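You operate a simulated robot arm through the tools that you are given. There is no shell and no other tool.

The job below is to be done with a simulated two-armed robot. You get a single attempt, and the scene is never put back.

JOB
Run out the spool marked x1, then the one marked x2, in yellow cup 6.
Fine: both come from the grey cups; the first goes to grey cup 6 when it is empty, the second stays in the yellow cup; leave the feed lever.

It is judged by the outcome, as a careful person would: the job done as asked, and still so three seconds after it is handed in. It fails if anything else is knocked over, pushed out of place, dropped, spilled or broken.

ROBOT AND FRAMES
Two 7-joint arms with fingered hands on one trunk that stands fixed in place. Base frame: the origin is at the foot of the trunk, x ahead of it, y to its left, z up; the work surface is at about z = 0.9. Readings come in m, degrees, newtons and seconds.
The left shoulder is at [0.055, 0.182, 1.198], the right one opposite. With the tool pointing down near the work surface each hand reaches from about 0.42 to 0.82 m from the base axis, measured 20 degrees to its own side. Payload 3.8 kg a hand.
The TCP of each hand is the grasp point between the finger pads, 0.03 m short of the fingertips. In the tool frame z runs along the fingers and y along their closing line. Largest opening 0.104 m; the body of the gripper starts 0.035 m behind the TCP. The gripper is a hand of 4 fingers: y runs from the thumb to the fingers, the wrist lies at [-0.017, -0.104, -0.178] in the tool frame, and closing takes about 1.5 s.
Orientation is told as [roll, pitch, yaw] about the base's x, y, z axes, in that order, counted from this pose: with the fingers straight down and the wrist toward the robot, the tool's x, y and z point along [0, 1, 0], [1, 0, 0] and [0, 0, -1] of the base frame.

CONTROLS
- The arms move only by the tool move_arm. It takes "left_targets", "right_targets" or both (then of equal length, played together; a hand with none holds still); each is one flat list of numbers, 6 for each row, row after row: the shift along the tool's x, y, z in m, then the turn, a rotation vector about the tool's x, y, z in degrees. In form: [tx, ty, tz, rx, ry, rz, tx, ty, tz, rx, ry, rz, ...]. A call has 1 to 20 rows; each row shifts and turns the commanded pose from where the row before left it, along the tool's axes as they then stand. "left_hand" and "right_hand" are, for a hand that has rows, the finger opening in m, from 0 to 0.104, set as the call begins (left out, the last holds). Each row takes 0.2 s and may step no farther than 0.05 m and 8.6 degrees from the row before; otherwise, or with a gripper value out of range, the whole call is refused. Where a pose cannot be reached the arm comes as near as it can. A force on the tool above 90 N (or 10 N above the force at the start of the call, whichever is more), or a blocked arm, ends the call early, and 0.2 s more pass. Each finger travels about 0.072 m/s and halts on what it meets, pressing with about 33 N; the grip force reading is that of the motor and also rises with nothing between the fingers. The clock runs only during rows and for 0.2 s after the last one: add rows that do not move to give the fingers time. The reply holds the time, the measured pose of the TCP, the force on the tool along the base axes, the opening and the grip force, in the units named above and with some noise, with the torque about the TCP (base axes, N m) and any sound that the robot's microphone picked up.
- Cameras (640 x 400 px; columns grow to the right, rows downward): "scene" is now at [0.1339, 0.0123, 1.3626]; the picture's right is [0.13, -0.99, 0.00], its down [-0.69, -0.09, -0.71] and it looks along [0.71, 0.10, -0.70] (base axes); focal length 214 px, centre (320, 200). "left" rides on the left gripper at [-0.066, -0.09, -0.126] in its tool frame; the picture's right is [-0.78, -0.30, 0.56], its down [0.57, -0.70, 0.42] and it looks along [0.26, 0.65, 0.71] (tool axes); focal length 275 px, centre (320, 200). "right" rides on the right gripper at [0.066, -0.09, -0.126] in its tool frame; the picture's right is [-0.78, 0.30, -0.56], its down [-0.57, -0.70, 0.42] and it looks along [-0.26, 0.65, 0.71] (tool axes); focal length 275 px, centre (320, 200).
- camera(camera): a new picture of that camera. No time passes.
- move_column(by): slides the trunk up (or, below 0, down) by that many m; the arms and the scene camera ride with it, the base frame stays. It gives what a move gives, with no picture.
- set_fingers(index, middle, ring, thumb_bend, thumb_turn, hand): sets how far each is bent, from 0 (flat) to 1 (curled in); at 0.3 the hand is open as for a grip, at 0.7 the pads meet at the TCP. One left out holds its place. A second passes; each finger stops where it meets its share of the squeeze, and holds until it gets a number again. A gripper value or a shape takes the hand back. It gives what a move gives, with no picture; readings hold the bend of each and the force on the fingers (four entries, about 0 where the hand has none), thumb and palm. thumb_turn goes from beside the hand (0) to across from the fingers (1), as for a grip.
- preshape(shape, hand): the hand has 4 fingers and takes this shape, open, in about a second: jaw (thumb against the fingers, like two jaws); tri (thumb and two fingers); tip (a fingertip pinch); poke (one finger out to press); point (the index stretched); flat (the hand flat); cup (the hand cupped); fist (a fist). The gripper value then closes the fingers along that shape, each until it touches; the sizes above hold for jaw. It gives what a move gives, with no picture.
- pan_tilt(pan, tilt): turns the head with the scene camera to pan (to the left, within 86 degrees either way) and tilt (down, from -29 to 69), counted from straight ahead of the robot. It gives what a move gives.
- pixel_to_xyz(camera, pixels): for up to 12 pixels [column, row] of the newest picture of that camera ("zoom" is the newest enlarged one), the place [x, y, z] in the base frame of the surface seen there, good to about 0.003 m. No time passes.
- enlarge(camera, box): a new picture of the part [left, top, right, bottom] of that camera's present view, enlarged. No time passes.
- finish_job(): hands the job in; it is judged then, once.

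Leave the grippers open and the arms clear of the work at the hand-in unless told otherwise.

The tools are called after ">>>" by a JSON object that holds its "method" and its "body". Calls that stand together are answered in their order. move_arm: Moves the arms, as the interface text tells. Its arguments: {"type":"object","properties":{"left_targets":{"type":"array","items":{"type":"number"}},"left_hand":{"type":"number"},"right_targets":{"type":"array","items":{"type":"number"}},"right_hand":{"type":"number"}},"required":[]} The other tools are called the same way: move_column (by) slides the trunk up or down; preshape (shape, hand) gives the hand a shape; set_fingers (index, middle, ring, thumb_bend, thumb_turn, hand) moves the fingers one by one; pan_tilt (pan, tilt) turns the head that bears the scene camera; camera (camera) takes a picture; pixel_to_xyz (camera, pixels) gives the place of the surface under pixels of a picture; enlarge (camera, box) takes an enlarged picture of a part of a camera's view; finish_job () hands the job in.

At the start:

```text
time: 0.0
left_tool_pos: [0.5215, 0.2912, 1.2584]
left_ee_rot: [0.1, 0.0, 0.1]
left_contact_force: [1.2, -0.6, 0.2]
left_wrist_torque: [0.02, 0.0, -0.01]
left_width: 0.1037
left_gripper_force: 0.1
left_shape: jaw
left_bend: [0.3, 0.3, 0.3, 0.3, 0.97]
left_finger forces: [0.1, 0.0, 0.1, 0.1, 0.0, 0.0]
right_tool_pos: [0.5564, -0.2136, 1.2264]
right_ee_rot: [0.0, 0.0, 0.0]
right_contact_force: [-0.2, 0.4, -0.4]
right_wrist_torque: [0.0, -0.02, 0.0]
right_width: 0.1038
right_gripper_force: 0.0
right_shape: jaw
right_bend: [0.3, 0.3, 0.3, 0.3, 0.97]
right_finger forces: [0.0, 0.0, 0.1, 0.0, 0.1, 0.0]
trunk travel left (down, up): [-0.35, 0.406]
head pan, tilt: [7.7, 44.5]
```

scene: 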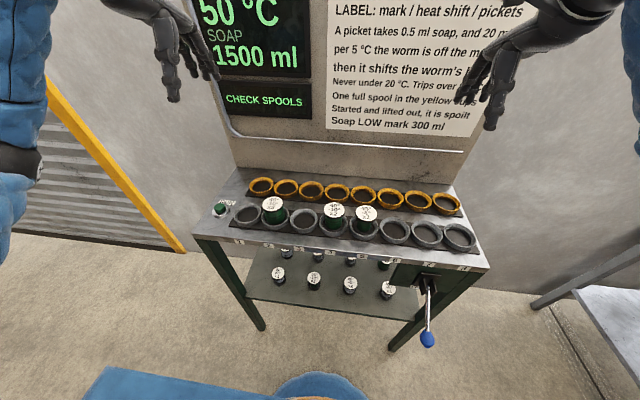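
right: 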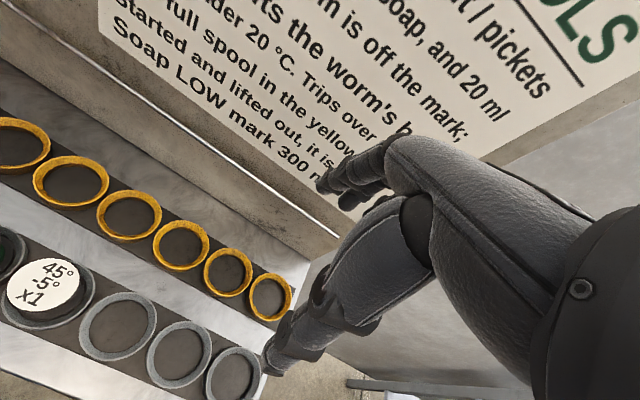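
left: 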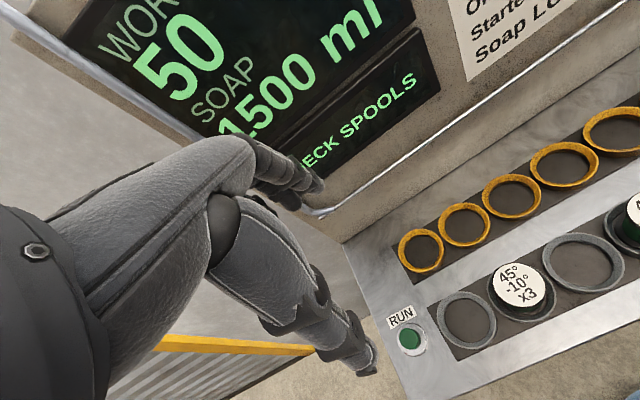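

I see a bench with a yellow row and a grey row of cups, three spools in the grey row, more spools on the shelf below, a wall display and a notice. I'll enlarge the notice, the display and the cups to read them.

>>> {"method": "enlarge", "body": {"camera": "scene", "box": [190, 0, 510, 150]}}

>>> {"method": "enlarge", "body": {"camera": "scene", "box": [200, 165, 500, 350]}}

>>> {"method": "pan_tilt", "body": {"pan": 0, "tilt": 20}}

```text
2.00 times, centred on (350, 75) of scene
```

zoom: 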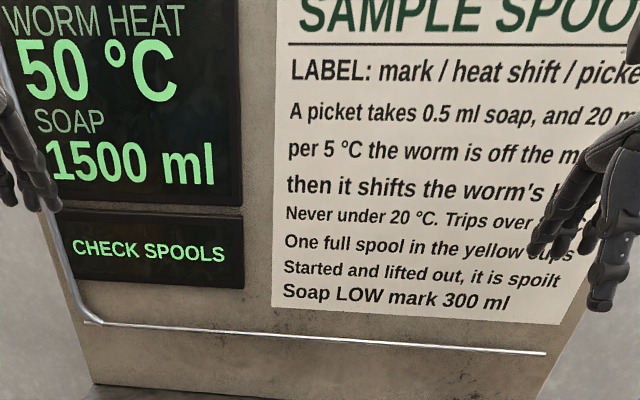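

```text
2.13 times, centred on (350, 258) of scene
```

zoom: 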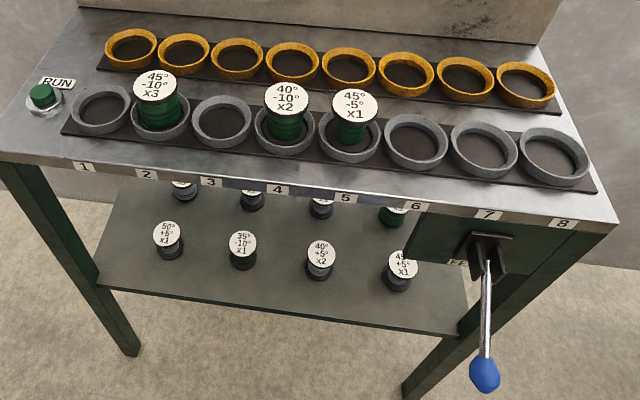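

```text
time: 0.9
left_tool_pos: [0.5213, 0.2897, 1.2579]
left_ee_rot: [0.0, 0.0, -0.1]
left_contact_force: [-0.1, 0.3, -0.5]
left_wrist_torque: [0.0, 0.04, 0.02]
left_width: 0.1036
left_gripper_force: 0.0
left_shape: jaw
left_bend: [0.3, 0.3, 0.3, 0.3, 0.97]
left_finger forces: [0.1, 0.0, 0.0, 0.0, 0.0, 0.0]
right_tool_pos: [0.5568, -0.2128, 1.2272]
right_ee_rot: [0.0, -0.1, 0.1]
right_contact_force: [0.0, 0.1, 0.0]
right_wrist_torque: [0.0, 0.03, -0.01]
right_width: 0.1039
right_gripper_force: 0.1
right_shape: jaw
right_bend: [0.3, 0.3, 0.3, 0.3, 0.97]
right_finger forces: [0.0, 0.1, 0.1, 0.0, 0.0, 0.1]
trunk travel left (down, up): [-0.35, 0.406]
head pan, tilt: [0.0, 20.0]
```

The head is now at pan 0, tilt 20. I'll take a picture of the notice from here.

>>> {"method": "camera", "body": {"camera": "scene"}}

>>> {"method": "enlarge", "body": {"camera": "scene", "box": [320, 60, 520, 240]}}

>>> {"method": "enlarge", "body": {"camera": "scene", "box": [160, 40, 340, 240]}}

```text
taken
```

scene: 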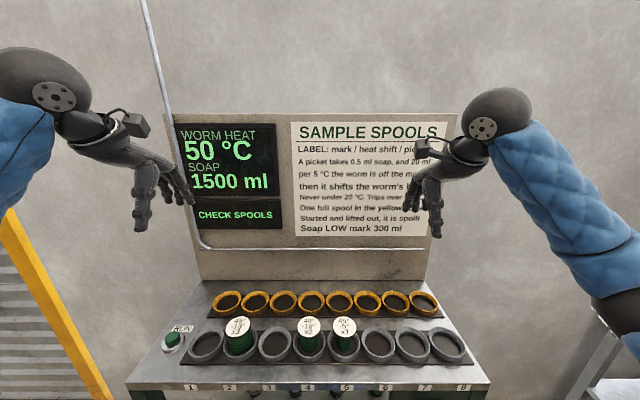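

```text
2.22 times, centred on (420, 150) of scene
```

zoom: 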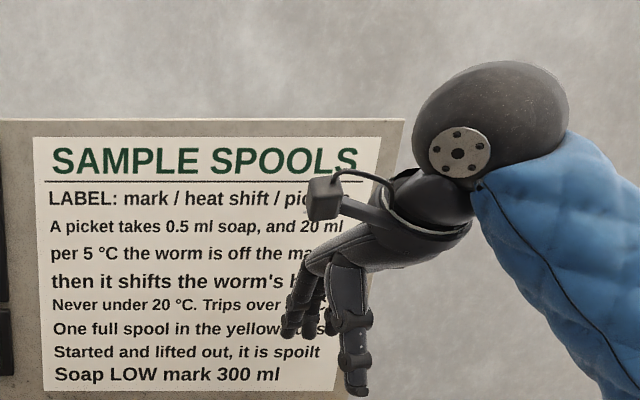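

```text
2.00 times, centred on (250, 140) of scene
```

zoom: 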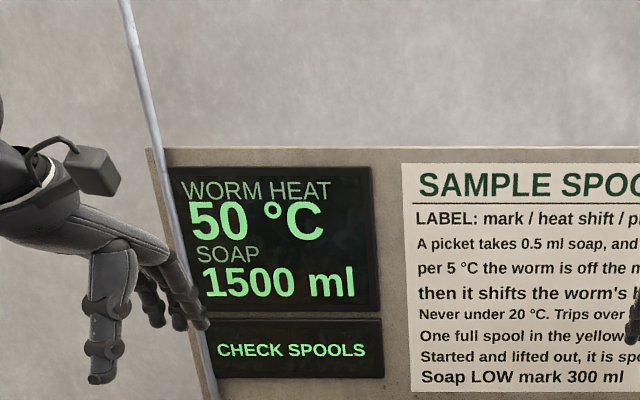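

The right hand hides the end of some lines ("Trips over ..."). I'll move the right hand 0.2 m to its right (tool -x) through free air, then read the whole notice.

>>> {"method": "move_arm", "body": {"right_targets": [-0.04, 0, 0, 0, 0, 0, -0.04, 0, 0, 0, 0, 0, -0.04, 0, 0, 0, 0, 0, -0.04, 0, 0, 0, 0, 0]}}

>>> {"method": "enlarge", "body": {"camera": "scene", "box": [280, 100, 480, 250]}}

>>> {"method": "pan_tilt", "body": {"pan": 0, "tilt": 50}}

>>> {"method": "camera", "body": {"camera": "scene"}}

```text
time: 1.9
left_tool_pos: [0.5204, 0.2898, 1.2595]
left_ee_rot: [0.0, 0.0, 0.0]
left_contact_force: [0.0, 0.7, -0.1]
left_wrist_torque: [0.02, -0.01, 0.01]
left_width: 0.104
left_gripper_force: 0.1
left_shape: jaw
left_bend: [0.3, 0.3, 0.3, 0.3, 0.97]
left_finger forces: [0.1, 0.0, 0.1, 0.1, 0.1, 0.1]
right_tool_pos: [0.557, -0.3741, 1.227]
right_ee_rot: [0.0, 0.0, 0.1]
right_contact_force: [1.1, 0.6, 0.1]
right_wrist_torque: [-0.01, -0.01, -0.02]
right_width: 0.1038
right_gripper_force: 0.0
right_shape: jaw
right_bend: [0.3, 0.3, 0.3, 0.3, 0.97]
right_finger forces: [0.0, 0.1, 0.1, 0.0, 0.1, 0.0]
trunk travel left (down, up): [-0.35, 0.406]
head pan, tilt: [0.0, 20.0]
```

```text
2.67 times, centred on (380, 175) of scene
```

zoom: 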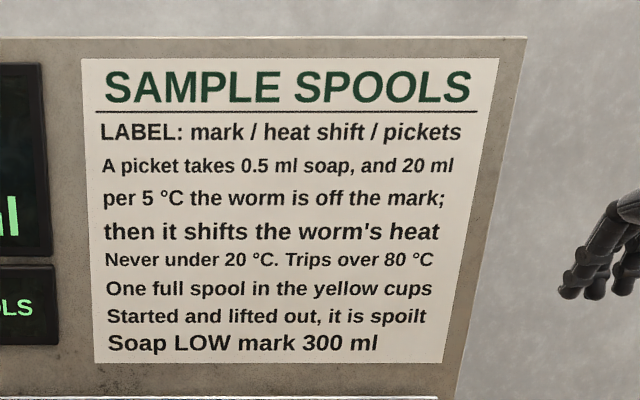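

```text
time: 2.8
left_tool_pos: [0.5216, 0.2917, 1.2577]
left_ee_rot: [-0.1, 0.0, 0.1]
left_contact_force: [0.0, -0.4, 0.3]
left_wrist_torque: [0.0, 0.03, -0.02]
left_width: 0.1038
left_gripper_force: 0.2
left_shape: jaw
left_bend: [0.3, 0.3, 0.3, 0.3, 0.97]
left_finger forces: [0.0, 0.0, 0.0, 0.0, 0.1, 0.1]
right_tool_pos: [0.5564, -0.375, 1.2277]
right_ee_rot: [0.0, 0.0, 0.0]
right_contact_force: [0.6, -1.2, -0.6]
right_wrist_torque: [0.0, -0.04, 0.0]
right_width: 0.1036
right_gripper_force: 0.0
right_shape: jaw
right_bend: [0.3, 0.3, 0.3, 0.3, 0.97]
right_finger forces: [0.1, 0.1, 0.0, 0.1, 0.0, 0.0]
trunk travel left (down, up): [-0.35, 0.406]
head pan, tilt: [0.0, 50.0]
```

```text
taken
```

scene: 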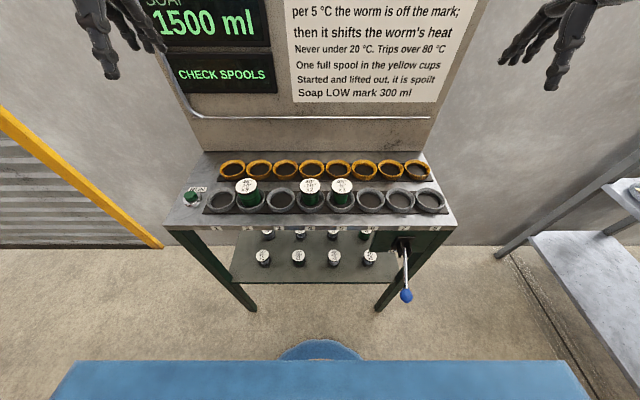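

The notice reads: label = mark / heat shift / pickets; never under 20 °C; one full spool in the yellow cups; a started spool lifted out is spoilt. x1 is 45°/-5° and x2 is 40°/-10°, so both stay within limits. Next I enlarge the cup area to get exact positions.

>>> {"method": "enlarge", "body": {"camera": "scene", "box": [300, 145, 460, 245]}}

>>> {"method": "enlarge", "body": {"camera": "scene", "box": [170, 145, 330, 245]}}

```text
4.00 times, centred on (380, 195) of scene
```

zoom: 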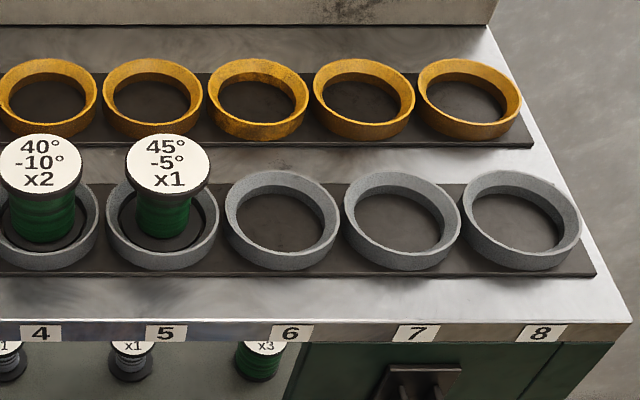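

```text
4.00 times, centred on (250, 195) of scene
```

zoom: 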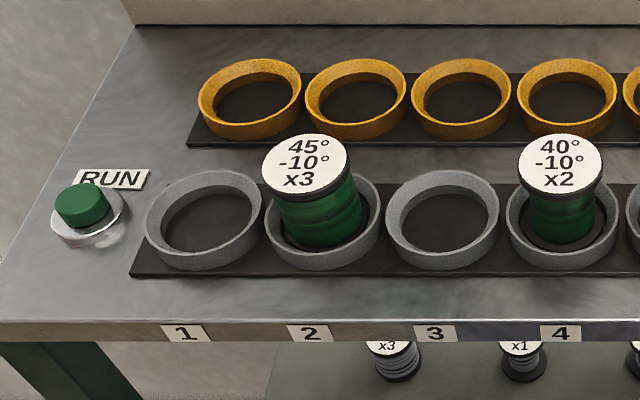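

The x2 spool (40° -10°) sits in grey cup 4, x1 (45° -5°) in grey cup 5; yellow cup 6 is the third from the right. I measure positions in the current zoom (left half): RUN button, x2 spool's top, rims.

>>> {"method": "pixel_to_xyz", "body": {"camera": "zoom", "pixels": [[85, 195], [82, 215], [560, 165], [560, 136], [518, 162], [600, 165], [560, 220], [513, 215], [612, 215], [560, 262], [567, 60], [567, 95]]}}

>>> {"method": "enlarge", "body": {"camera": "scene", "box": [300, 145, 460, 245]}}

>>> {"method": "pixel_to_xyz", "body": {"camera": "zoom", "pixels": [[168, 165], [168, 136], [127, 163], [211, 163], [162, 262], [258, 100], [258, 60], [258, 130], [210, 95], [307, 95], [280, 215], [282, 262]]}}

>>> {"method": "pixel_to_xyz", "body": {"camera": "zoom", "pixels": [[282, 172], [227, 215], [338, 215], [40, 165], [40, 136], [82, 165], [162, 215], [110, 215], [215, 215], [364, 95], [153, 95], [300, 30]]}}

```text
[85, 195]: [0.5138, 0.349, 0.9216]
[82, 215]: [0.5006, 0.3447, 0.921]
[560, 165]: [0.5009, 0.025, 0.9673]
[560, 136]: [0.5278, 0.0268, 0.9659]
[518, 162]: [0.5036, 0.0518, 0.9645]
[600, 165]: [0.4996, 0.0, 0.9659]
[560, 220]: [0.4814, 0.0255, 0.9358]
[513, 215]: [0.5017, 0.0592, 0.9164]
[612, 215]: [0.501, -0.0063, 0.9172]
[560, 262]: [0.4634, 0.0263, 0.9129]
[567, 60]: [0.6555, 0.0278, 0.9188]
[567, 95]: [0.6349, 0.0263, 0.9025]
```

```text
4.00 times, centred on (380, 195) of scene
```

zoom: 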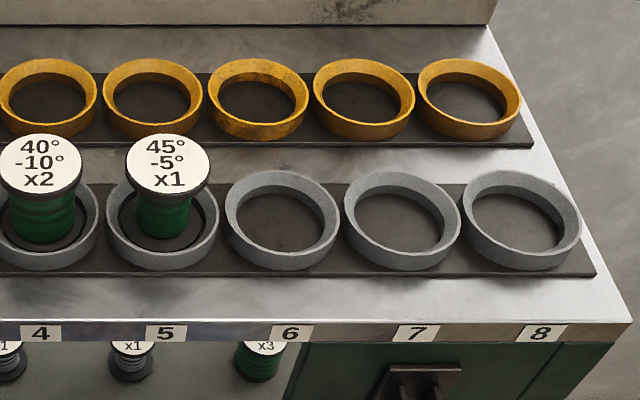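

```text
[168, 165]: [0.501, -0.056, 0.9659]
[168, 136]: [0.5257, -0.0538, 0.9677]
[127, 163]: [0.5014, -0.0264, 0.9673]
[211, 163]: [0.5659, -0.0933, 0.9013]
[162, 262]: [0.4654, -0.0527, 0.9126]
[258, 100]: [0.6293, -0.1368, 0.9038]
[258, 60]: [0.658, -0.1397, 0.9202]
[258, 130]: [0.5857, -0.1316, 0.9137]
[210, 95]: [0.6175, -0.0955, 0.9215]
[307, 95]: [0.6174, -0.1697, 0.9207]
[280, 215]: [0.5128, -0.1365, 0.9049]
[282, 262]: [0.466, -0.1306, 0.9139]
```

```text
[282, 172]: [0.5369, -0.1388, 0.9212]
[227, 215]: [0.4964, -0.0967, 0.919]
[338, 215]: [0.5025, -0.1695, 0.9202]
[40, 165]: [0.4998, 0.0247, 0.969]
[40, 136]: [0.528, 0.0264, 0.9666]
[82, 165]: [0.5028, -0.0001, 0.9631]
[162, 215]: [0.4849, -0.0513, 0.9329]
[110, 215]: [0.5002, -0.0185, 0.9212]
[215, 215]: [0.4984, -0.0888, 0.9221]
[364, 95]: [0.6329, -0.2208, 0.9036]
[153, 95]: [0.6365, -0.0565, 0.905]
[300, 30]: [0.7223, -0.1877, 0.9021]
```

Positions found: x1 spool axis about (0.500, -0.054), top z 0.967, flange radius about 0.027; x2 axis about (0.500, 0.026); yellow cup 6 centre about (0.62, -0.134), grey cup 6 about (0.50, -0.134), rims z 0.92; RUN button at (0.51, 0.348, 0.92). I check the remaining surroundings (back panel, rail, cup rims) before moving.

>>> {"method": "pixel_to_xyz", "body": {"camera": "scene", "pixels": [[320, 119], [320, 117], [420, 148], [320, 140], [225, 75], [365, 80], [192, 196], [405, 295], [400, 240], [430, 148], [252, 185], [312, 185]]}}

>>> {"method": "pixel_to_xyz", "body": {"camera": "zoom", "pixels": [[258, 63], [240, 62], [278, 62], [215, 90], [302, 90], [258, 108], [230, 105], [290, 105], [247, 80], [262, 80], [282, 175], [282, 205]]}}

>>> {"method": "enlarge", "body": {"camera": "scene", "box": [345, 150, 385, 220]}}

```text
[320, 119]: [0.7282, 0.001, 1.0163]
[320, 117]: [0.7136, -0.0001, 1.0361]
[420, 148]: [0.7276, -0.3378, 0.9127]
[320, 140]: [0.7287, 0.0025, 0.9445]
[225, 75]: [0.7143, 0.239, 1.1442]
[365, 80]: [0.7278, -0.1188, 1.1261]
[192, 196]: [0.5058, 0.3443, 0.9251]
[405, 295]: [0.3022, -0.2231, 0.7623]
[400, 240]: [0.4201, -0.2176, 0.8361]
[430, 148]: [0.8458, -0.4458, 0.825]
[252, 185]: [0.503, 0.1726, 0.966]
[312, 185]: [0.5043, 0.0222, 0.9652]
```

```text
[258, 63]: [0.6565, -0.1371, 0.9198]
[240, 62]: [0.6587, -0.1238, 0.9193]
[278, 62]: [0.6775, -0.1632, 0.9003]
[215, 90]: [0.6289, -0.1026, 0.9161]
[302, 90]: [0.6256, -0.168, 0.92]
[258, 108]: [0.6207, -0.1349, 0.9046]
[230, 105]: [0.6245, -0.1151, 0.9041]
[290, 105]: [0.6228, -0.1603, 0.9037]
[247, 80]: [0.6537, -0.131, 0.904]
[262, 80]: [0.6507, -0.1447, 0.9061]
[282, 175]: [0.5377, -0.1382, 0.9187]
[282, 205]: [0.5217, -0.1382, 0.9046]
```

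```text
5.71 times, centred on (365, 185) of scene
```

zoom: 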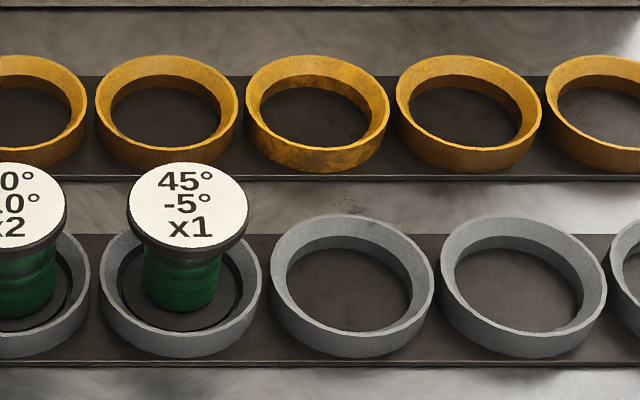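

The panel face is at x 0.728 and the rail at x 0.714, z 1.036, so there is room. Now I move the right hand to above x1 at about (0.50, -0.054, 1.10).

>>> {"method": "move_arm", "body": {"right_targets": [0.04, -0.007, 0.016, 0, 0, 0, 0.04, -0.007, 0.016, 0, 0, 0, 0.04, -0.007, 0.016, 0, 0, 0, 0.04, -0.007, 0.016, 0, 0, 0, 0.04, -0.007, 0.016, 0, 0, 0, 0.04, -0.007, 0.016, 0, 0, 0, 0.04, -0.007, 0.016, 0, 0, 0, 0.04, -0.007, 0.016, 0, 0, 0], "right_hand": 0.104}}

>>> {"method": "camera", "body": {"camera": "right"}}

>>> {"method": "camera", "body": {"camera": "scene"}}

```text
time: 4.6
left_tool_pos: [0.52, 0.2903, 1.2584]
left_ee_rot: [0.1, -0.1, 0.0]
left_contact_force: [0.7, -1.0, 0.0]
left_wrist_torque: [-0.03, 0.04, -0.02]
left_width: 0.1039
left_gripper_force: 0.2
left_shape: jaw
left_bend: [0.3, 0.3, 0.3, 0.3, 0.97]
left_finger forces: [0.0, 0.0, 0.1, 0.0, 0.0, 0.0]
right_tool_pos: [0.5001, -0.0518, 1.0978]
right_ee_rot: [-0.1, 0.0, 0.0]
right_contact_force: [-0.2, 0.0, -0.5]
right_wrist_torque: [-0.05, 0.01, -0.01]
right_width: 0.1037
right_gripper_force: 0.0
right_shape: jaw
right_bend: [0.3, 0.3, 0.3, 0.3, 0.97]
right_finger forces: [0.1, 0.0, 0.0, 0.0, 0.1, 0.1]
trunk travel left (down, up): [-0.35, 0.406]
head pan, tilt: [0.0, 50.0]
```

```text
taken
```

right: 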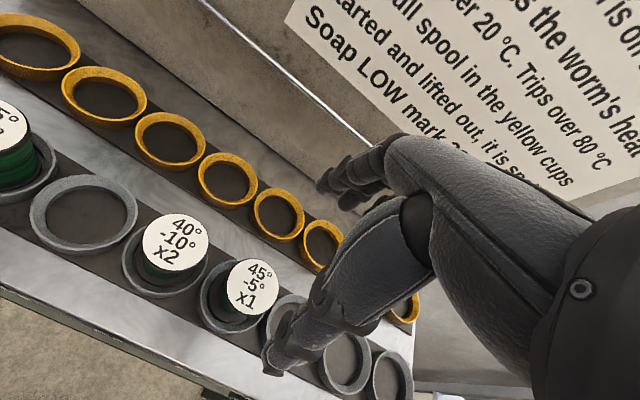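

```text
taken
```

scene: 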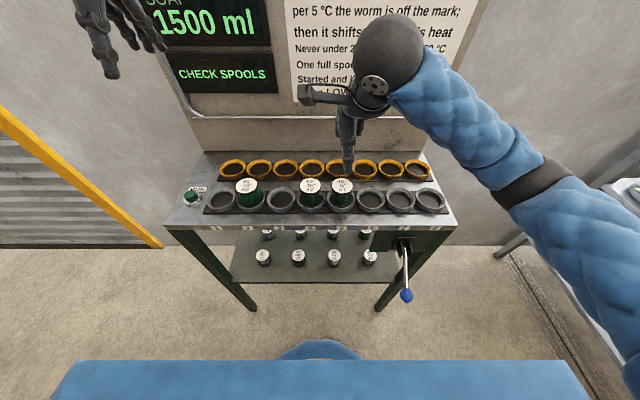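

The hand is above x1. In the right camera x1's label is at about (252, 287); I measure label points there to check its axis, plus the thumb and finger tips.

>>> {"method": "pixel_to_xyz", "body": {"camera": "right", "pixels": [[252, 287], [229, 290], [276, 284], [252, 262], [253, 312], [174, 243], [145, 243], [205, 243], [270, 370], [322, 187], [345, 205], [275, 322]]}}

>>> {"method": "enlarge", "body": {"camera": "scene", "box": [280, 90, 420, 220]}}

```text
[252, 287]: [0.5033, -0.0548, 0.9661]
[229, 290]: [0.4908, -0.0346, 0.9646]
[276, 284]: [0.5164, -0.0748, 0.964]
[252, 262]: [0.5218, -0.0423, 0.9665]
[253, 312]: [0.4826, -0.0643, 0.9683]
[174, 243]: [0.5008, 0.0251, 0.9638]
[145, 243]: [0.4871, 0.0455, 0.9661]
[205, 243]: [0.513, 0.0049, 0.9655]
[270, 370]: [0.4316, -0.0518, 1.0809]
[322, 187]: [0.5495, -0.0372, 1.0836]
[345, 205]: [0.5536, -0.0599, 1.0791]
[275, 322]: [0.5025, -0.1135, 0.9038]
```

```text
3.08 times, centred on (350, 155) of scene
```

zoom: 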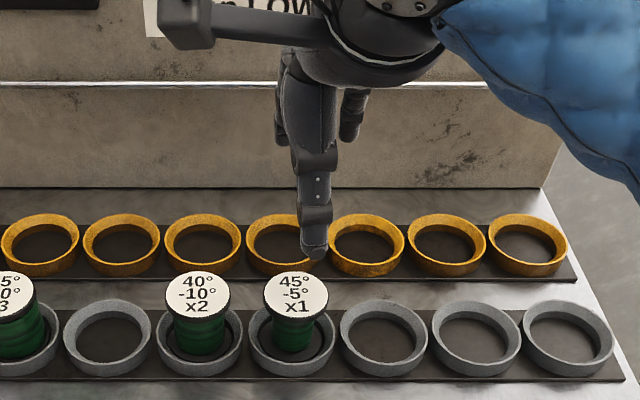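

x1's axis reads (0.502, -0.054) and the hand is centred over it to within 2 mm. I lower straight down to TCP z about 0.957 (fingertips 7 mm above the rim) with the hand open, then look.

>>> {"method": "move_arm", "body": {"right_targets": [0, 0.001, 0.025, 0, 0, 0, 0, 0, 0.025, 0, 0, 0, 0, 0, 0.025, 0, 0, 0, 0, 0, 0.025, 0, 0, 0, 0, 0, 0.02, 0, 0, 0, 0, 0, 0.012, 0, 0, 0, 0, 0, 0.009, 0, 0, 0]}}

>>> {"method": "camera", "body": {"camera": "right"}}

>>> {"method": "enlarge", "body": {"camera": "scene", "box": [280, 110, 420, 220]}}

```text
time: 6.2
left_tool_pos: [0.5206, 0.2899, 1.2586]
left_ee_rot: [0.1, 0.0, 0.1]
left_contact_force: [-0.6, -0.5, -0.4]
left_wrist_torque: [-0.01, 0.0, -0.02]
left_width: 0.104
left_gripper_force: 0.2
left_shape: jaw
left_bend: [0.3, 0.3, 0.3, 0.3, 0.97]
left_finger forces: [0.1, 0.0, 0.0, 0.0, 0.1, 0.0]
right_tool_pos: [0.5014, -0.0537, 0.958]
right_ee_rot: [-0.1, 0.1, 0.1]
right_contact_force: [0.8, -0.1, -0.2]
right_wrist_torque: [0.03, -0.02, -0.02]
right_width: 0.1038
right_gripper_force: 0.1
right_shape: jaw
right_bend: [0.3, 0.3, 0.3, 0.3, 0.97]
right_finger forces: [0.1, 0.1, 0.0, 0.1, 0.0, 0.0]
trunk travel left (down, up): [-0.35, 0.406]
head pan, tilt: [0.0, 50.0]
```

```text
taken
```

right: 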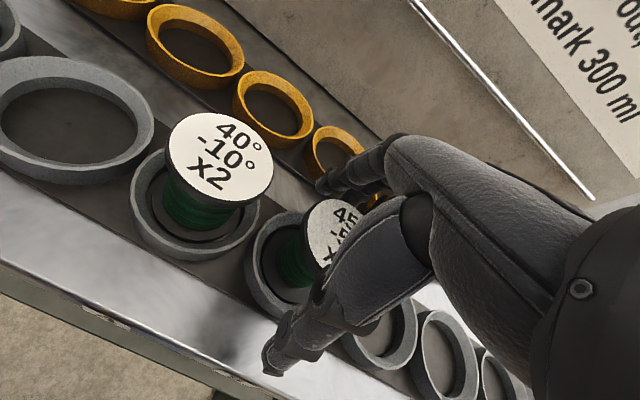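

```text
3.64 times, centred on (350, 165) of scene
```

zoom: 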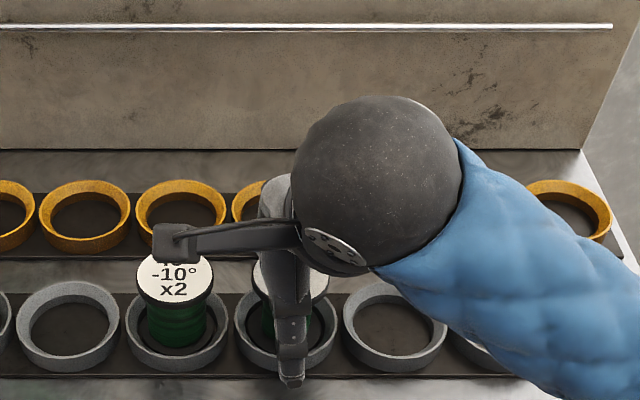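

The thumb is in front and the fingers behind x1, all above the rims, with no contact. I close the hand on the spool's flange, giving 1.6 s.

>>> {"method": "move_arm", "body": {"right_targets": [0, 0, 0, 0, 0, 0, 0, 0, 0, 0, 0, 0, 0, 0, 0, 0, 0, 0, 0, 0, 0, 0, 0, 0, 0, 0, 0, 0, 0, 0, 0, 0, 0, 0, 0, 0, 0, 0, 0, 0, 0, 0, 0, 0, 0, 0, 0, 0], "right_hand": 0.035}}

>>> {"method": "camera", "body": {"camera": "right"}}

>>> {"method": "enlarge", "body": {"camera": "scene", "box": [280, 110, 420, 220]}}

```text
time: 8.0
left_tool_pos: [0.5208, 0.2906, 1.2582]
left_ee_rot: [0.0, 0.0, 0.0]
left_contact_force: [-0.6, 0.6, 0.9]
left_wrist_torque: [0.02, -0.01, 0.0]
left_width: 0.1036
left_gripper_force: 0.0
left_shape: jaw
left_bend: [0.3, 0.3, 0.3, 0.3, 0.97]
left_finger forces: [0.1, 0.0, 0.0, 0.0, 0.1, 0.0]
right_tool_pos: [0.5023, -0.0529, 0.958]
right_ee_rot: [-0.1, 0.0, 0.0]
right_contact_force: [-0.2, -0.4, -0.7]
right_wrist_torque: [0.02, 0.0, 0.01]
right_width: 0.0454
right_gripper_force: 33.1
right_shape: jaw
right_bend: [0.74, 0.46, 0.5, 0.72, 1.0]
right_finger forces: [17.7, 11.3, 0.1, 0.1, 28.5, 0.0]
trunk travel left (down, up): [-0.35, 0.406]
head pan, tilt: [0.0, 50.0]
```

```text
taken
```

right: 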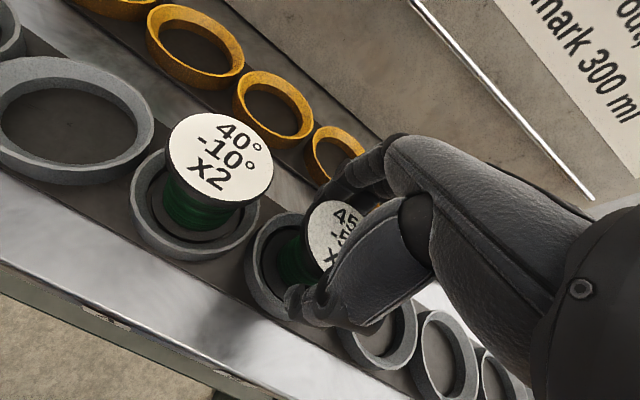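

```text
3.64 times, centred on (350, 165) of scene
```

zoom: 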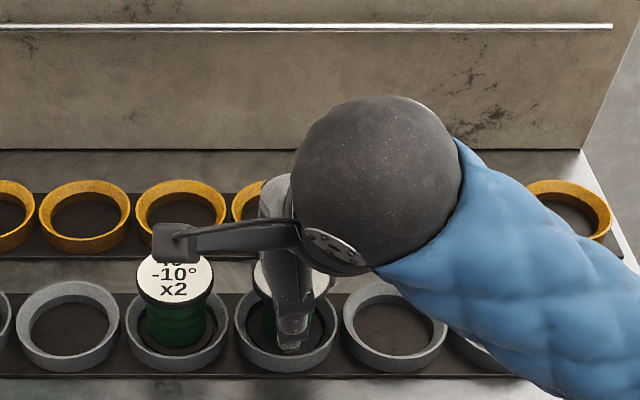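

Grip is 33 N with index, middle and thumb on the spool, still upright. I lift slowly by 0.03 m and check that it hangs straight.

>>> {"method": "move_arm", "body": {"right_targets": [0, 0, -0.008, 0, 0, 0, 0, 0, -0.008, 0, 0, 0, 0, 0, -0.008, 0, 0, 0, 0, 0, -0.008, 0, 0, 0]}}

>>> {"method": "camera", "body": {"camera": "right"}}

>>> {"method": "enlarge", "body": {"camera": "scene", "box": [280, 110, 420, 220]}}

>>> {"method": "camera", "body": {"camera": "left"}}

```text
time: 9.0
left_tool_pos: [0.5211, 0.291, 1.2588]
left_ee_rot: [0.1, 0.0, 0.0]
left_contact_force: [-0.8, 0.4, 0.7]
left_wrist_torque: [-0.01, -0.01, 0.0]
left_width: 0.1036
left_gripper_force: 0.1
left_shape: jaw
left_bend: [0.3, 0.3, 0.3, 0.3, 0.97]
left_finger forces: [0.0, 0.1, 0.0, 0.1, 0.0, 0.1]
right_tool_pos: [0.5022, -0.0535, 0.9895]
right_ee_rot: [0.0, 0.0, 0.0]
right_contact_force: [-0.2, 0.9, -1.3]
right_wrist_torque: [-0.02, -0.01, 0.02]
right_width: 0.0452
right_gripper_force: 33.0
right_shape: jaw
right_bend: [0.74, 0.46, 0.5, 0.72, 1.0]
right_finger forces: [17.8, 11.3, 0.0, 0.0, 28.5, 0.0]
trunk travel left (down, up): [-0.35, 0.406]
head pan, tilt: [0.0, 50.0]
```

```text
taken
```

right: 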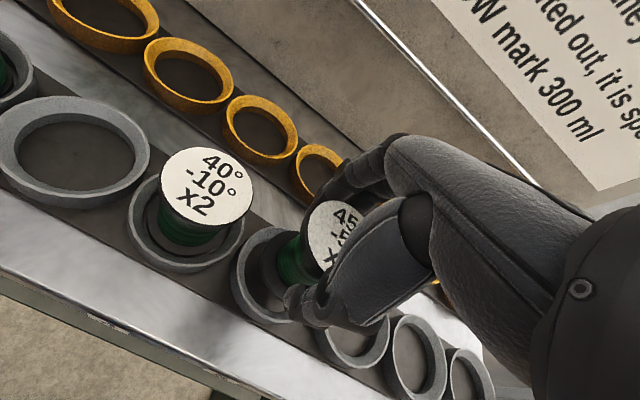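

```text
3.64 times, centred on (350, 165) of scene
```

zoom: 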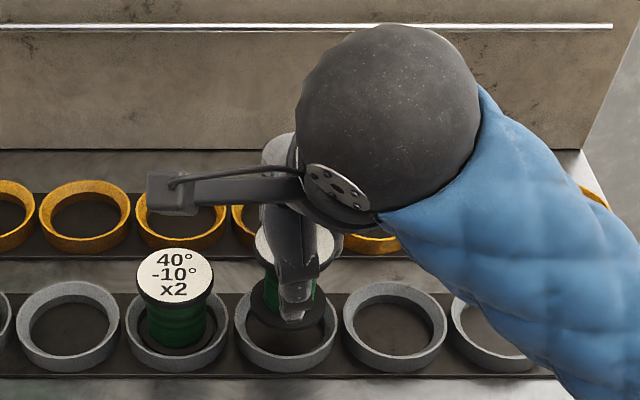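

```text
taken
```

left: 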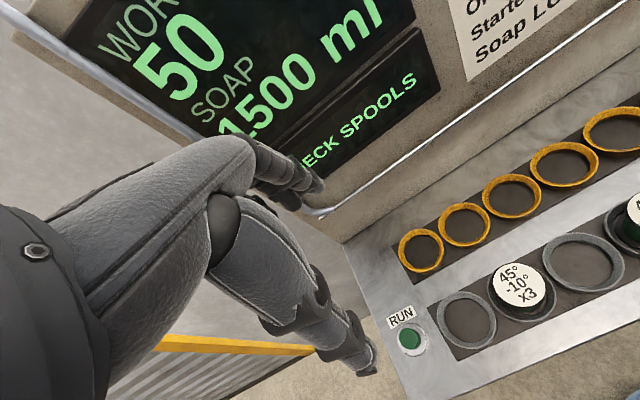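

x1 is lifted clean and upright. I raise it to TCP z 1.03 (bottom at about 0.975, above all rims), then carry it to over yellow cup 6 at (0.622, -0.134).

>>> {"method": "move_arm", "body": {"right_targets": [0, 0, -0.02, 0, 0, 0, 0, 0, -0.02, 0, 0, 0, -0.016, 0.024, 0, 0, 0, 0, -0.016, 0.024, 0, 0, 0, 0, -0.016, 0.024, 0, 0, 0, 0, -0.016, 0.024, 0, 0, 0, 0, -0.016, 0.0235, 0, 0, 0, 0]}}

>>> {"method": "camera", "body": {"camera": "right"}}

>>> {"method": "camera", "body": {"camera": "scene"}}

>>> {"method": "enlarge", "body": {"camera": "scene", "box": [300, 100, 440, 220]}}

```text
time: 10.6
left_tool_pos: [0.5207, 0.2899, 1.2585]
left_ee_rot: [0.0, 0.0, -0.1]
left_contact_force: [-0.8, -0.1, -0.3]
left_wrist_torque: [0.0, -0.04, 0.01]
left_width: 0.1038
left_gripper_force: 0.1
left_shape: jaw
left_bend: [0.3, 0.3, 0.3, 0.3, 0.97]
left_finger forces: [0.1, 0.0, 0.1, 0.0, 0.1, 0.0]
right_tool_pos: [0.6214, -0.1336, 1.0301]
right_ee_rot: [0.1, -0.1, 0.0]
right_contact_force: [-0.4, -0.3, -0.3]
right_wrist_torque: [-0.03, 0.0, 0.02]
right_width: 0.0456
right_gripper_force: 32.9
right_shape: jaw
right_bend: [0.74, 0.46, 0.5, 0.72, 1.0]
right_finger forces: [17.9, 11.5, 0.0, 0.1, 28.5, 0.1]
trunk travel left (down, up): [-0.35, 0.406]
head pan, tilt: [0.0, 50.0]
```

```text
taken
```

right: 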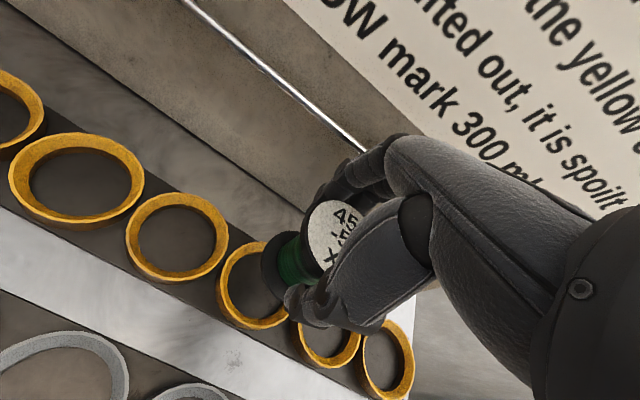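

```text
taken
```

scene: 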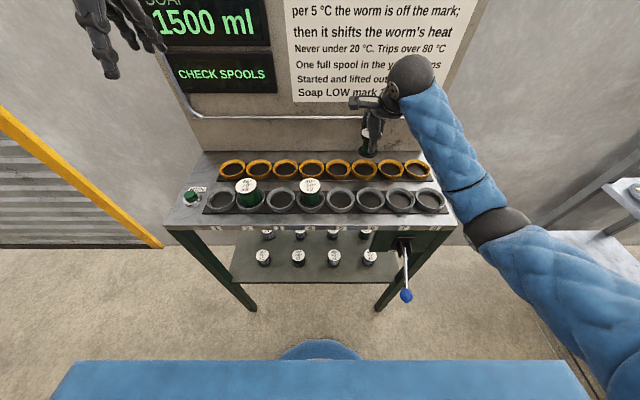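

```text
3.33 times, centred on (370, 160) of scene
```

zoom: 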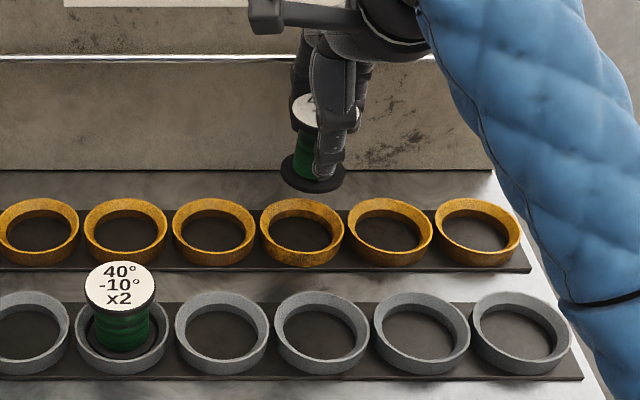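

The spool hangs over yellow cup 6 (rusty cup, zoom (303, 232)). I check the spool's bottom flange and the cup rim positions before lowering.

>>> {"method": "pixel_to_xyz", "body": {"camera": "zoom", "pixels": [[313, 188], [281, 172], [344, 178], [302, 100], [303, 201], [263, 228], [343, 228], [303, 262], [350, 150], [303, 226], [290, 117], [313, 183]]}}

>>> {"method": "pixel_to_xyz", "body": {"camera": "right", "pixels": [[330, 237], [308, 232], [340, 205], [262, 270], [275, 300], [235, 290], [290, 322], [265, 245], [222, 282], [254, 328]]}}

```text
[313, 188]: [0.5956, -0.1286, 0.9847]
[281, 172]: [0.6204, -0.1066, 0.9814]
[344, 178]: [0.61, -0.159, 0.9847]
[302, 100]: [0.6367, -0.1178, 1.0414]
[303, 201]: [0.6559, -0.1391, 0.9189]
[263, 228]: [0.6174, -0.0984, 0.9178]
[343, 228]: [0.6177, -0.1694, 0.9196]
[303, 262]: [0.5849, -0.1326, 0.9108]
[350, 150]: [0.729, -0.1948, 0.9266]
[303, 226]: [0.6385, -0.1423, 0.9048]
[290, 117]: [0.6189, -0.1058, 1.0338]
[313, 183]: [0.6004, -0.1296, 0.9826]
```

```text
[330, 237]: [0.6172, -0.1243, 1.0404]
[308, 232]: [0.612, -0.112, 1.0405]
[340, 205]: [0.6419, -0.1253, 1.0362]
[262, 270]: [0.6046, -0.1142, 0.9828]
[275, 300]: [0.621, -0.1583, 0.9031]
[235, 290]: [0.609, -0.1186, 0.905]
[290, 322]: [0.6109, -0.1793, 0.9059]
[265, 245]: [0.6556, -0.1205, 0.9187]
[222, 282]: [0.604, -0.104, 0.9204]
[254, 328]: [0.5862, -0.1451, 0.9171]
```

The spool axis (0.622, -0.133) lines up with the cup centre (0.621, -0.134). I lower it 0.071 m into the cup, slowly at the end.

>>> {"method": "move_arm", "body": {"right_targets": [0, 0, 0.015, 0, 0, 0, 0, 0, 0.015, 0, 0, 0, 0, 0, 0.012, 0, 0, 0, 0, 0, 0.01, 0, 0, 0, 0, 0, 0.008, 0, 0, 0, 0, 0, 0.005, 0, 0, 0, 0, 0, 0.003, 0, 0, 0, 0, 0, 0.003, 0, 0, 0]}}

>>> {"method": "enlarge", "body": {"camera": "scene", "box": [300, 100, 440, 220]}}

>>> {"method": "camera", "body": {"camera": "right"}}

```text
time: 12.4
left_tool_pos: [0.5213, 0.29, 1.2577]
left_ee_rot: [0.0, 0.1, 0.0]
left_contact_force: [0.0, 0.8, -0.2]
left_wrist_torque: [0.03, 0.01, 0.02]
left_width: 0.1037
left_gripper_force: 0.0
left_shape: jaw
left_bend: [0.3, 0.3, 0.3, 0.3, 0.97]
left_finger forces: [0.0, 0.1, 0.0, 0.1, 0.0, 0.2]
right_tool_pos: [0.621, -0.1338, 0.9592]
right_ee_rot: [0.1, 0.0, 0.1]
right_contact_force: [-0.1, 0.3, -1.5]
right_wrist_torque: [0.02, 0.0, 0.02]
right_width: 0.0456
right_gripper_force: 32.8
right_shape: jaw
right_bend: [0.74, 0.46, 0.5, 0.72, 1.0]
right_finger forces: [17.9, 11.5, 0.1, 0.0, 28.5, 0.1]
trunk travel left (down, up): [-0.35, 0.406]
head pan, tilt: [0.0, 50.0]
```

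```text
3.33 times, centred on (370, 160) of scene
```

zoom: 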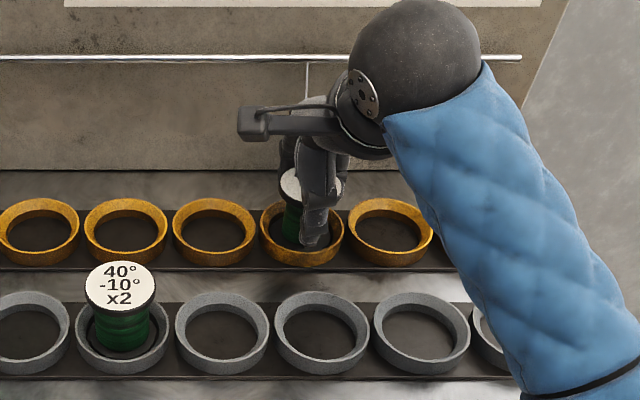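

```text
taken
```

right: 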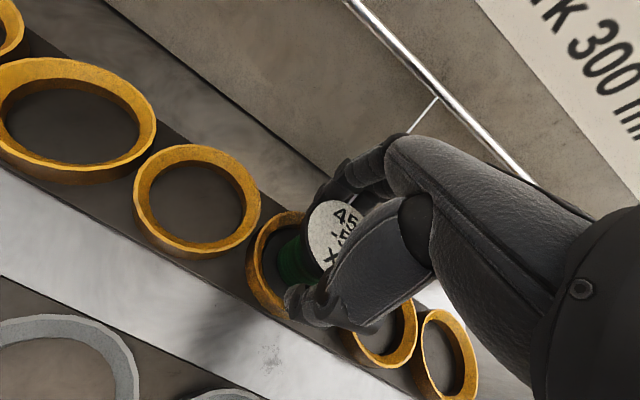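

The spool sits in yellow cup 6, and a thin white thread has appeared from the rail down to it. I check the display and the thread before letting go.

>>> {"method": "camera", "body": {"camera": "scene"}}

>>> {"method": "enlarge", "body": {"camera": "scene", "box": [330, 100, 400, 180]}}

>>> {"method": "pixel_to_xyz", "body": {"camera": "right", "pixels": [[437, 100], [425, 113], [412, 130], [432, 105], [330, 235], [345, 205]]}}

```text
taken
```

scene: 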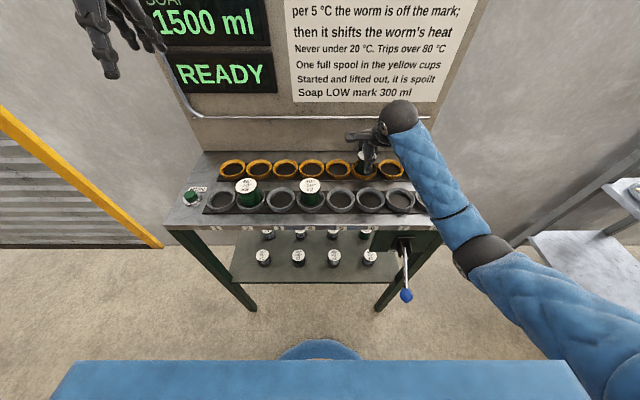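

```text
5.00 times, centred on (365, 140) of scene
```

zoom: 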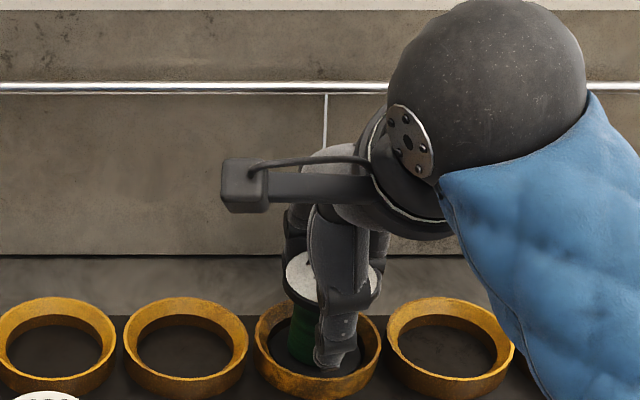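

```text
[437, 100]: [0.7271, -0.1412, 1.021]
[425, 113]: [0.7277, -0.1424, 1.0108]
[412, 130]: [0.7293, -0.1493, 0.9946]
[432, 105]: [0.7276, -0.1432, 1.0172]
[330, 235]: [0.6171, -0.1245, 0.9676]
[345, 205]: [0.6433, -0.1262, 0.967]
```

The display now says READY. I lower 1 mm to seat the spool, then open the hand in place.

>>> {"method": "move_arm", "body": {"right_targets": [0, 0, 0.001, 0, 0, 0, 0, 0, 0, 0, 0, 0]}}

>>> {"method": "move_arm", "body": {"right_targets": [0, 0, 0, 0, 0, 0, 0, 0, 0, 0, 0, 0, 0, 0, 0, 0, 0, 0, 0, 0, 0, 0, 0, 0, 0, 0, 0, 0, 0, 0, 0, 0, 0, 0, 0, 0], "right_hand": 0.1}}

>>> {"method": "camera", "body": {"camera": "right"}}

>>> {"method": "enlarge", "body": {"camera": "scene", "box": [330, 100, 400, 180]}}

```text
time: 13.0
left_tool_pos: [0.5206, 0.2909, 1.2584]
left_ee_rot: [0.0, 0.0, 0.0]
left_contact_force: [0.2, 0.6, 0.2]
left_wrist_torque: [-0.01, 0.01, 0.06]
left_width: 0.1039
left_gripper_force: 0.0
left_shape: jaw
left_bend: [0.3, 0.3, 0.3, 0.3, 0.97]
left_finger forces: [0.0, 0.0, 0.0, 0.1, 0.1, 0.1]
right_tool_pos: [0.6207, -0.1336, 0.9571]
right_ee_rot: [0.0, 0.0, 0.0]
right_contact_force: [0.7, 0.6, -1.4]
right_wrist_torque: [-0.04, 0.01, 0.0]
right_width: 0.0453
right_gripper_force: 33.0
right_shape: jaw
right_bend: [0.74, 0.46, 0.5, 0.72, 1.0]
right_finger forces: [18.0, 11.5, 0.0, 0.0, 28.5, 0.1]
trunk travel left (down, up): [-0.35, 0.406]
head pan, tilt: [0.0, 50.0]
```

```text
time: 14.4
left_tool_pos: [0.5213, 0.2903, 1.2575]
left_ee_rot: [-0.1, 0.0, 0.0]
left_contact_force: [0.1, -0.1, 0.5]
left_wrist_torque: [0.01, 0.0, -0.03]
left_width: 0.1036
left_gripper_force: 0.1
left_shape: jaw
left_bend: [0.3, 0.3, 0.3, 0.3, 0.97]
left_finger forces: [0.1, 0.0, 0.0, 0.0, 0.1, 0.0]
right_tool_pos: [0.6212, -0.1336, 0.958]
right_ee_rot: [-0.1, 0.0, -0.1]
right_contact_force: [0.0, -1.8, -0.5]
right_wrist_torque: [-0.04, -0.02, 0.0]
right_width: 0.0996
right_gripper_force: 0.1
right_shape: jaw
right_bend: [0.32, 0.31, 0.3, 0.31, 0.98]
right_finger forces: [0.0, 0.0, 0.1, 0.0, 0.0, 0.0]
trunk travel left (down, up): [-0.35, 0.406]
head pan, tilt: [0.0, 50.0]
```

```text
taken
```

right: 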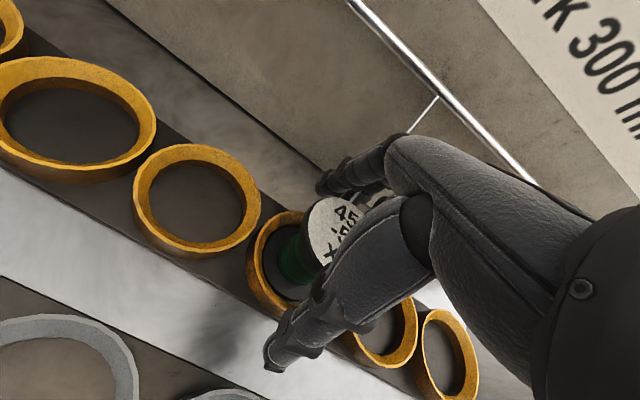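

```text
5.00 times, centred on (365, 140) of scene
```

zoom: 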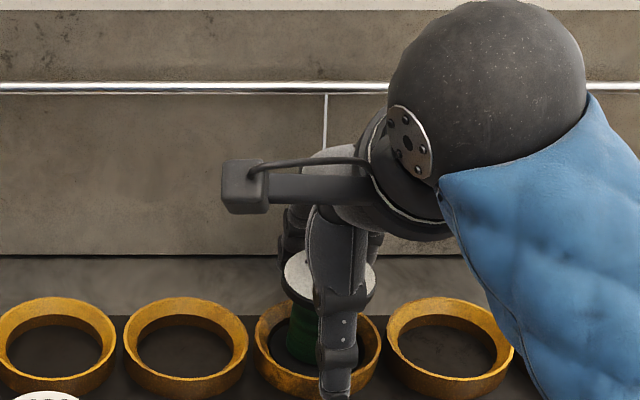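

The hand is open and the spool stands free in the cup. I raise the hand straight up 0.10 m, then draw it back toward the robot and to the right, clear of the cups.

>>> {"method": "move_arm", "body": {"right_targets": [0, 0, -0.02, 0, 0, 0, 0, 0, -0.03, 0, 0, 0, 0, 0, -0.03, 0, 0, 0, 0, 0, -0.03, 0, 0, 0, 0, -0.03, -0.02, 0, 0, 0, -0.03, -0.03, -0.02, 0, 0, 0, -0.03, -0.02, 0, 0, 0, 0, -0.03, 0, 0, 0, 0, 0, -0.03, 0, 0, 0, 0, 0]}}

>>> {"method": "camera", "body": {"camera": "scene"}}

>>> {"method": "enlarge", "body": {"camera": "scene", "box": [300, 90, 440, 220]}}

```text
time: 16.4
left_tool_pos: [0.5205, 0.2907, 1.2578]
left_ee_rot: [0.0, 0.0, 0.1]
left_contact_force: [0.0, 0.0, 0.9]
left_wrist_torque: [-0.02, 0.0, 0.02]
left_width: 0.1038
left_gripper_force: 0.0
left_shape: jaw
left_bend: [0.3, 0.3, 0.3, 0.3, 0.97]
left_finger forces: [0.0, 0.0, 0.0, 0.1, 0.0, 0.1]
right_tool_pos: [0.5404, -0.2529, 1.1072]
right_ee_rot: [0.0, 0.0, 0.0]
right_contact_force: [0.9, -0.5, -0.1]
right_wrist_torque: [0.0, 0.02, -0.02]
right_width: 0.0998
right_gripper_force: 0.1
right_shape: jaw
right_bend: [0.32, 0.31, 0.3, 0.31, 0.97]
right_finger forces: [0.1, 0.0, 0.1, 0.0, 0.0, 0.0]
trunk travel left (down, up): [-0.35, 0.406]
head pan, tilt: [0.0, 50.0]
```

```text
taken
```

scene: 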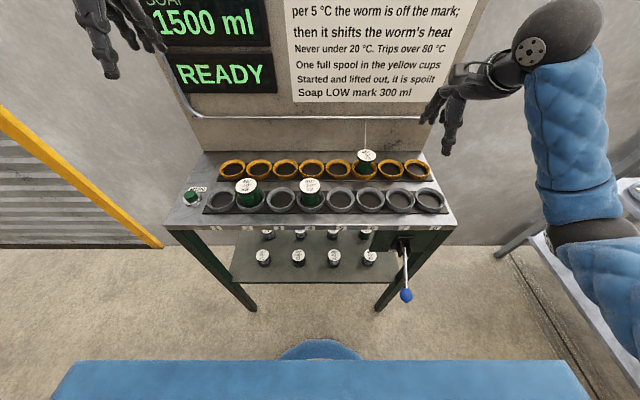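

```text
3.08 times, centred on (370, 155) of scene
```

zoom: 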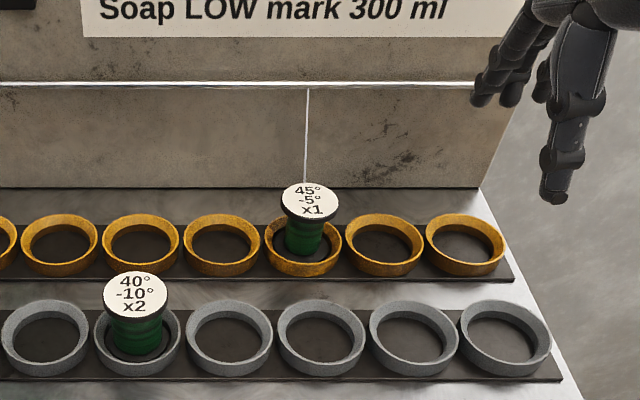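

x1 stands upright in yellow cup 6 with READY showing. Now I shape the left hand to "poke" and look where the fingertip is, to press RUN.

>>> {"method": "preshape", "body": {"hand": "left", "shape": "poke"}}

>>> {"method": "camera", "body": {"camera": "left"}}

>>> {"method": "pan_tilt", "body": {"pan": 20, "tilt": 35}}

>>> {"method": "camera", "body": {"camera": "scene"}}

```text
time: 17.3
left_tool_pos: [0.52, 0.2904, 1.2599]
left_ee_rot: [0.0, 0.0, 0.0]
left_contact_force: [-0.2, -0.1, 0.0]
left_wrist_torque: [-0.02, -0.03, -0.01]
left_width: 0.0001
left_gripper_force: 0.0
left_shape: poke
left_bend: [0.7, 0.7, 0.99, 1.0, 1.0]
left_finger forces: [0.0, 0.0, 0.0, 0.0, 0.0, 0.0]
right_tool_pos: [0.5413, -0.2523, 1.1084]
right_ee_rot: [0.0, 0.1, 0.0]
right_contact_force: [-0.9, -0.7, 0.3]
right_wrist_torque: [0.04, 0.01, -0.03]
right_width: 0.0996
right_gripper_force: 0.0
right_shape: jaw
right_bend: [0.32, 0.31, 0.3, 0.31, 0.97]
right_finger forces: [0.1, 0.1, 0.1, 0.0, 0.1, 0.1]
trunk travel left (down, up): [-0.35, 0.406]
head pan, tilt: [0.0, 50.0]
```

```text
taken
```

left: 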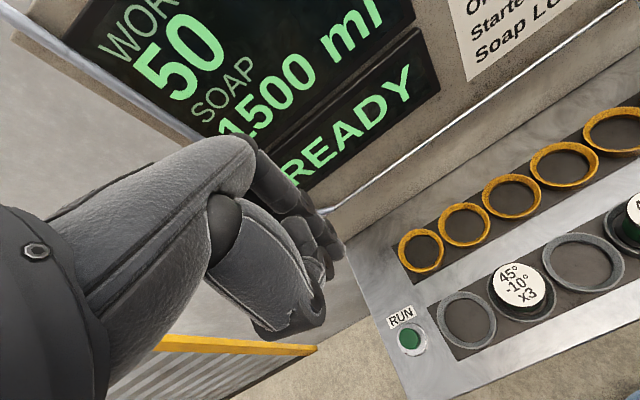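

```text
time: 18.2
left_tool_pos: [0.5209, 0.2901, 1.2596]
left_ee_rot: [-0.1, 0.0, 0.0]
left_contact_force: [-0.1, -0.5, -0.7]
left_wrist_torque: [0.0, 0.01, -0.02]
left_width: 0.0001
left_gripper_force: 0.1
left_shape: poke
left_bend: [0.7, 0.7, 0.99, 1.0, 1.0]
left_finger forces: [0.0, 0.1, 0.0, 0.0, 0.0, 0.0]
right_tool_pos: [0.5406, -0.253, 1.1081]
right_ee_rot: [0.1, 0.0, -0.1]
right_contact_force: [0.0, 0.5, -0.7]
right_wrist_torque: [0.03, 0.01, 0.02]
right_width: 0.1
right_gripper_force: 0.0
right_shape: jaw
right_bend: [0.32, 0.31, 0.3, 0.31, 0.97]
right_finger forces: [0.1, 0.1, 0.1, 0.0, 0.0, 0.0]
trunk travel left (down, up): [-0.35, 0.406]
head pan, tilt: [20.0, 35.0]
```

```text
taken
```

scene: 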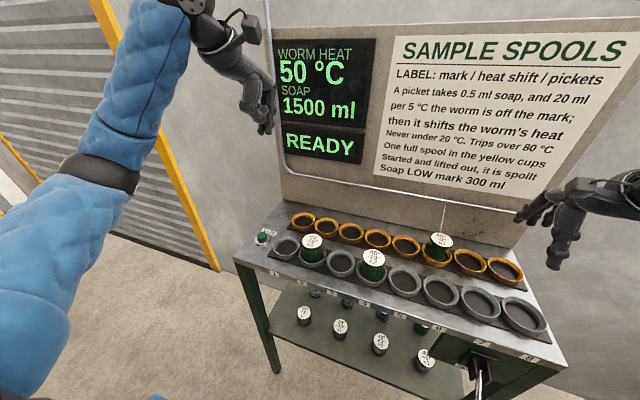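

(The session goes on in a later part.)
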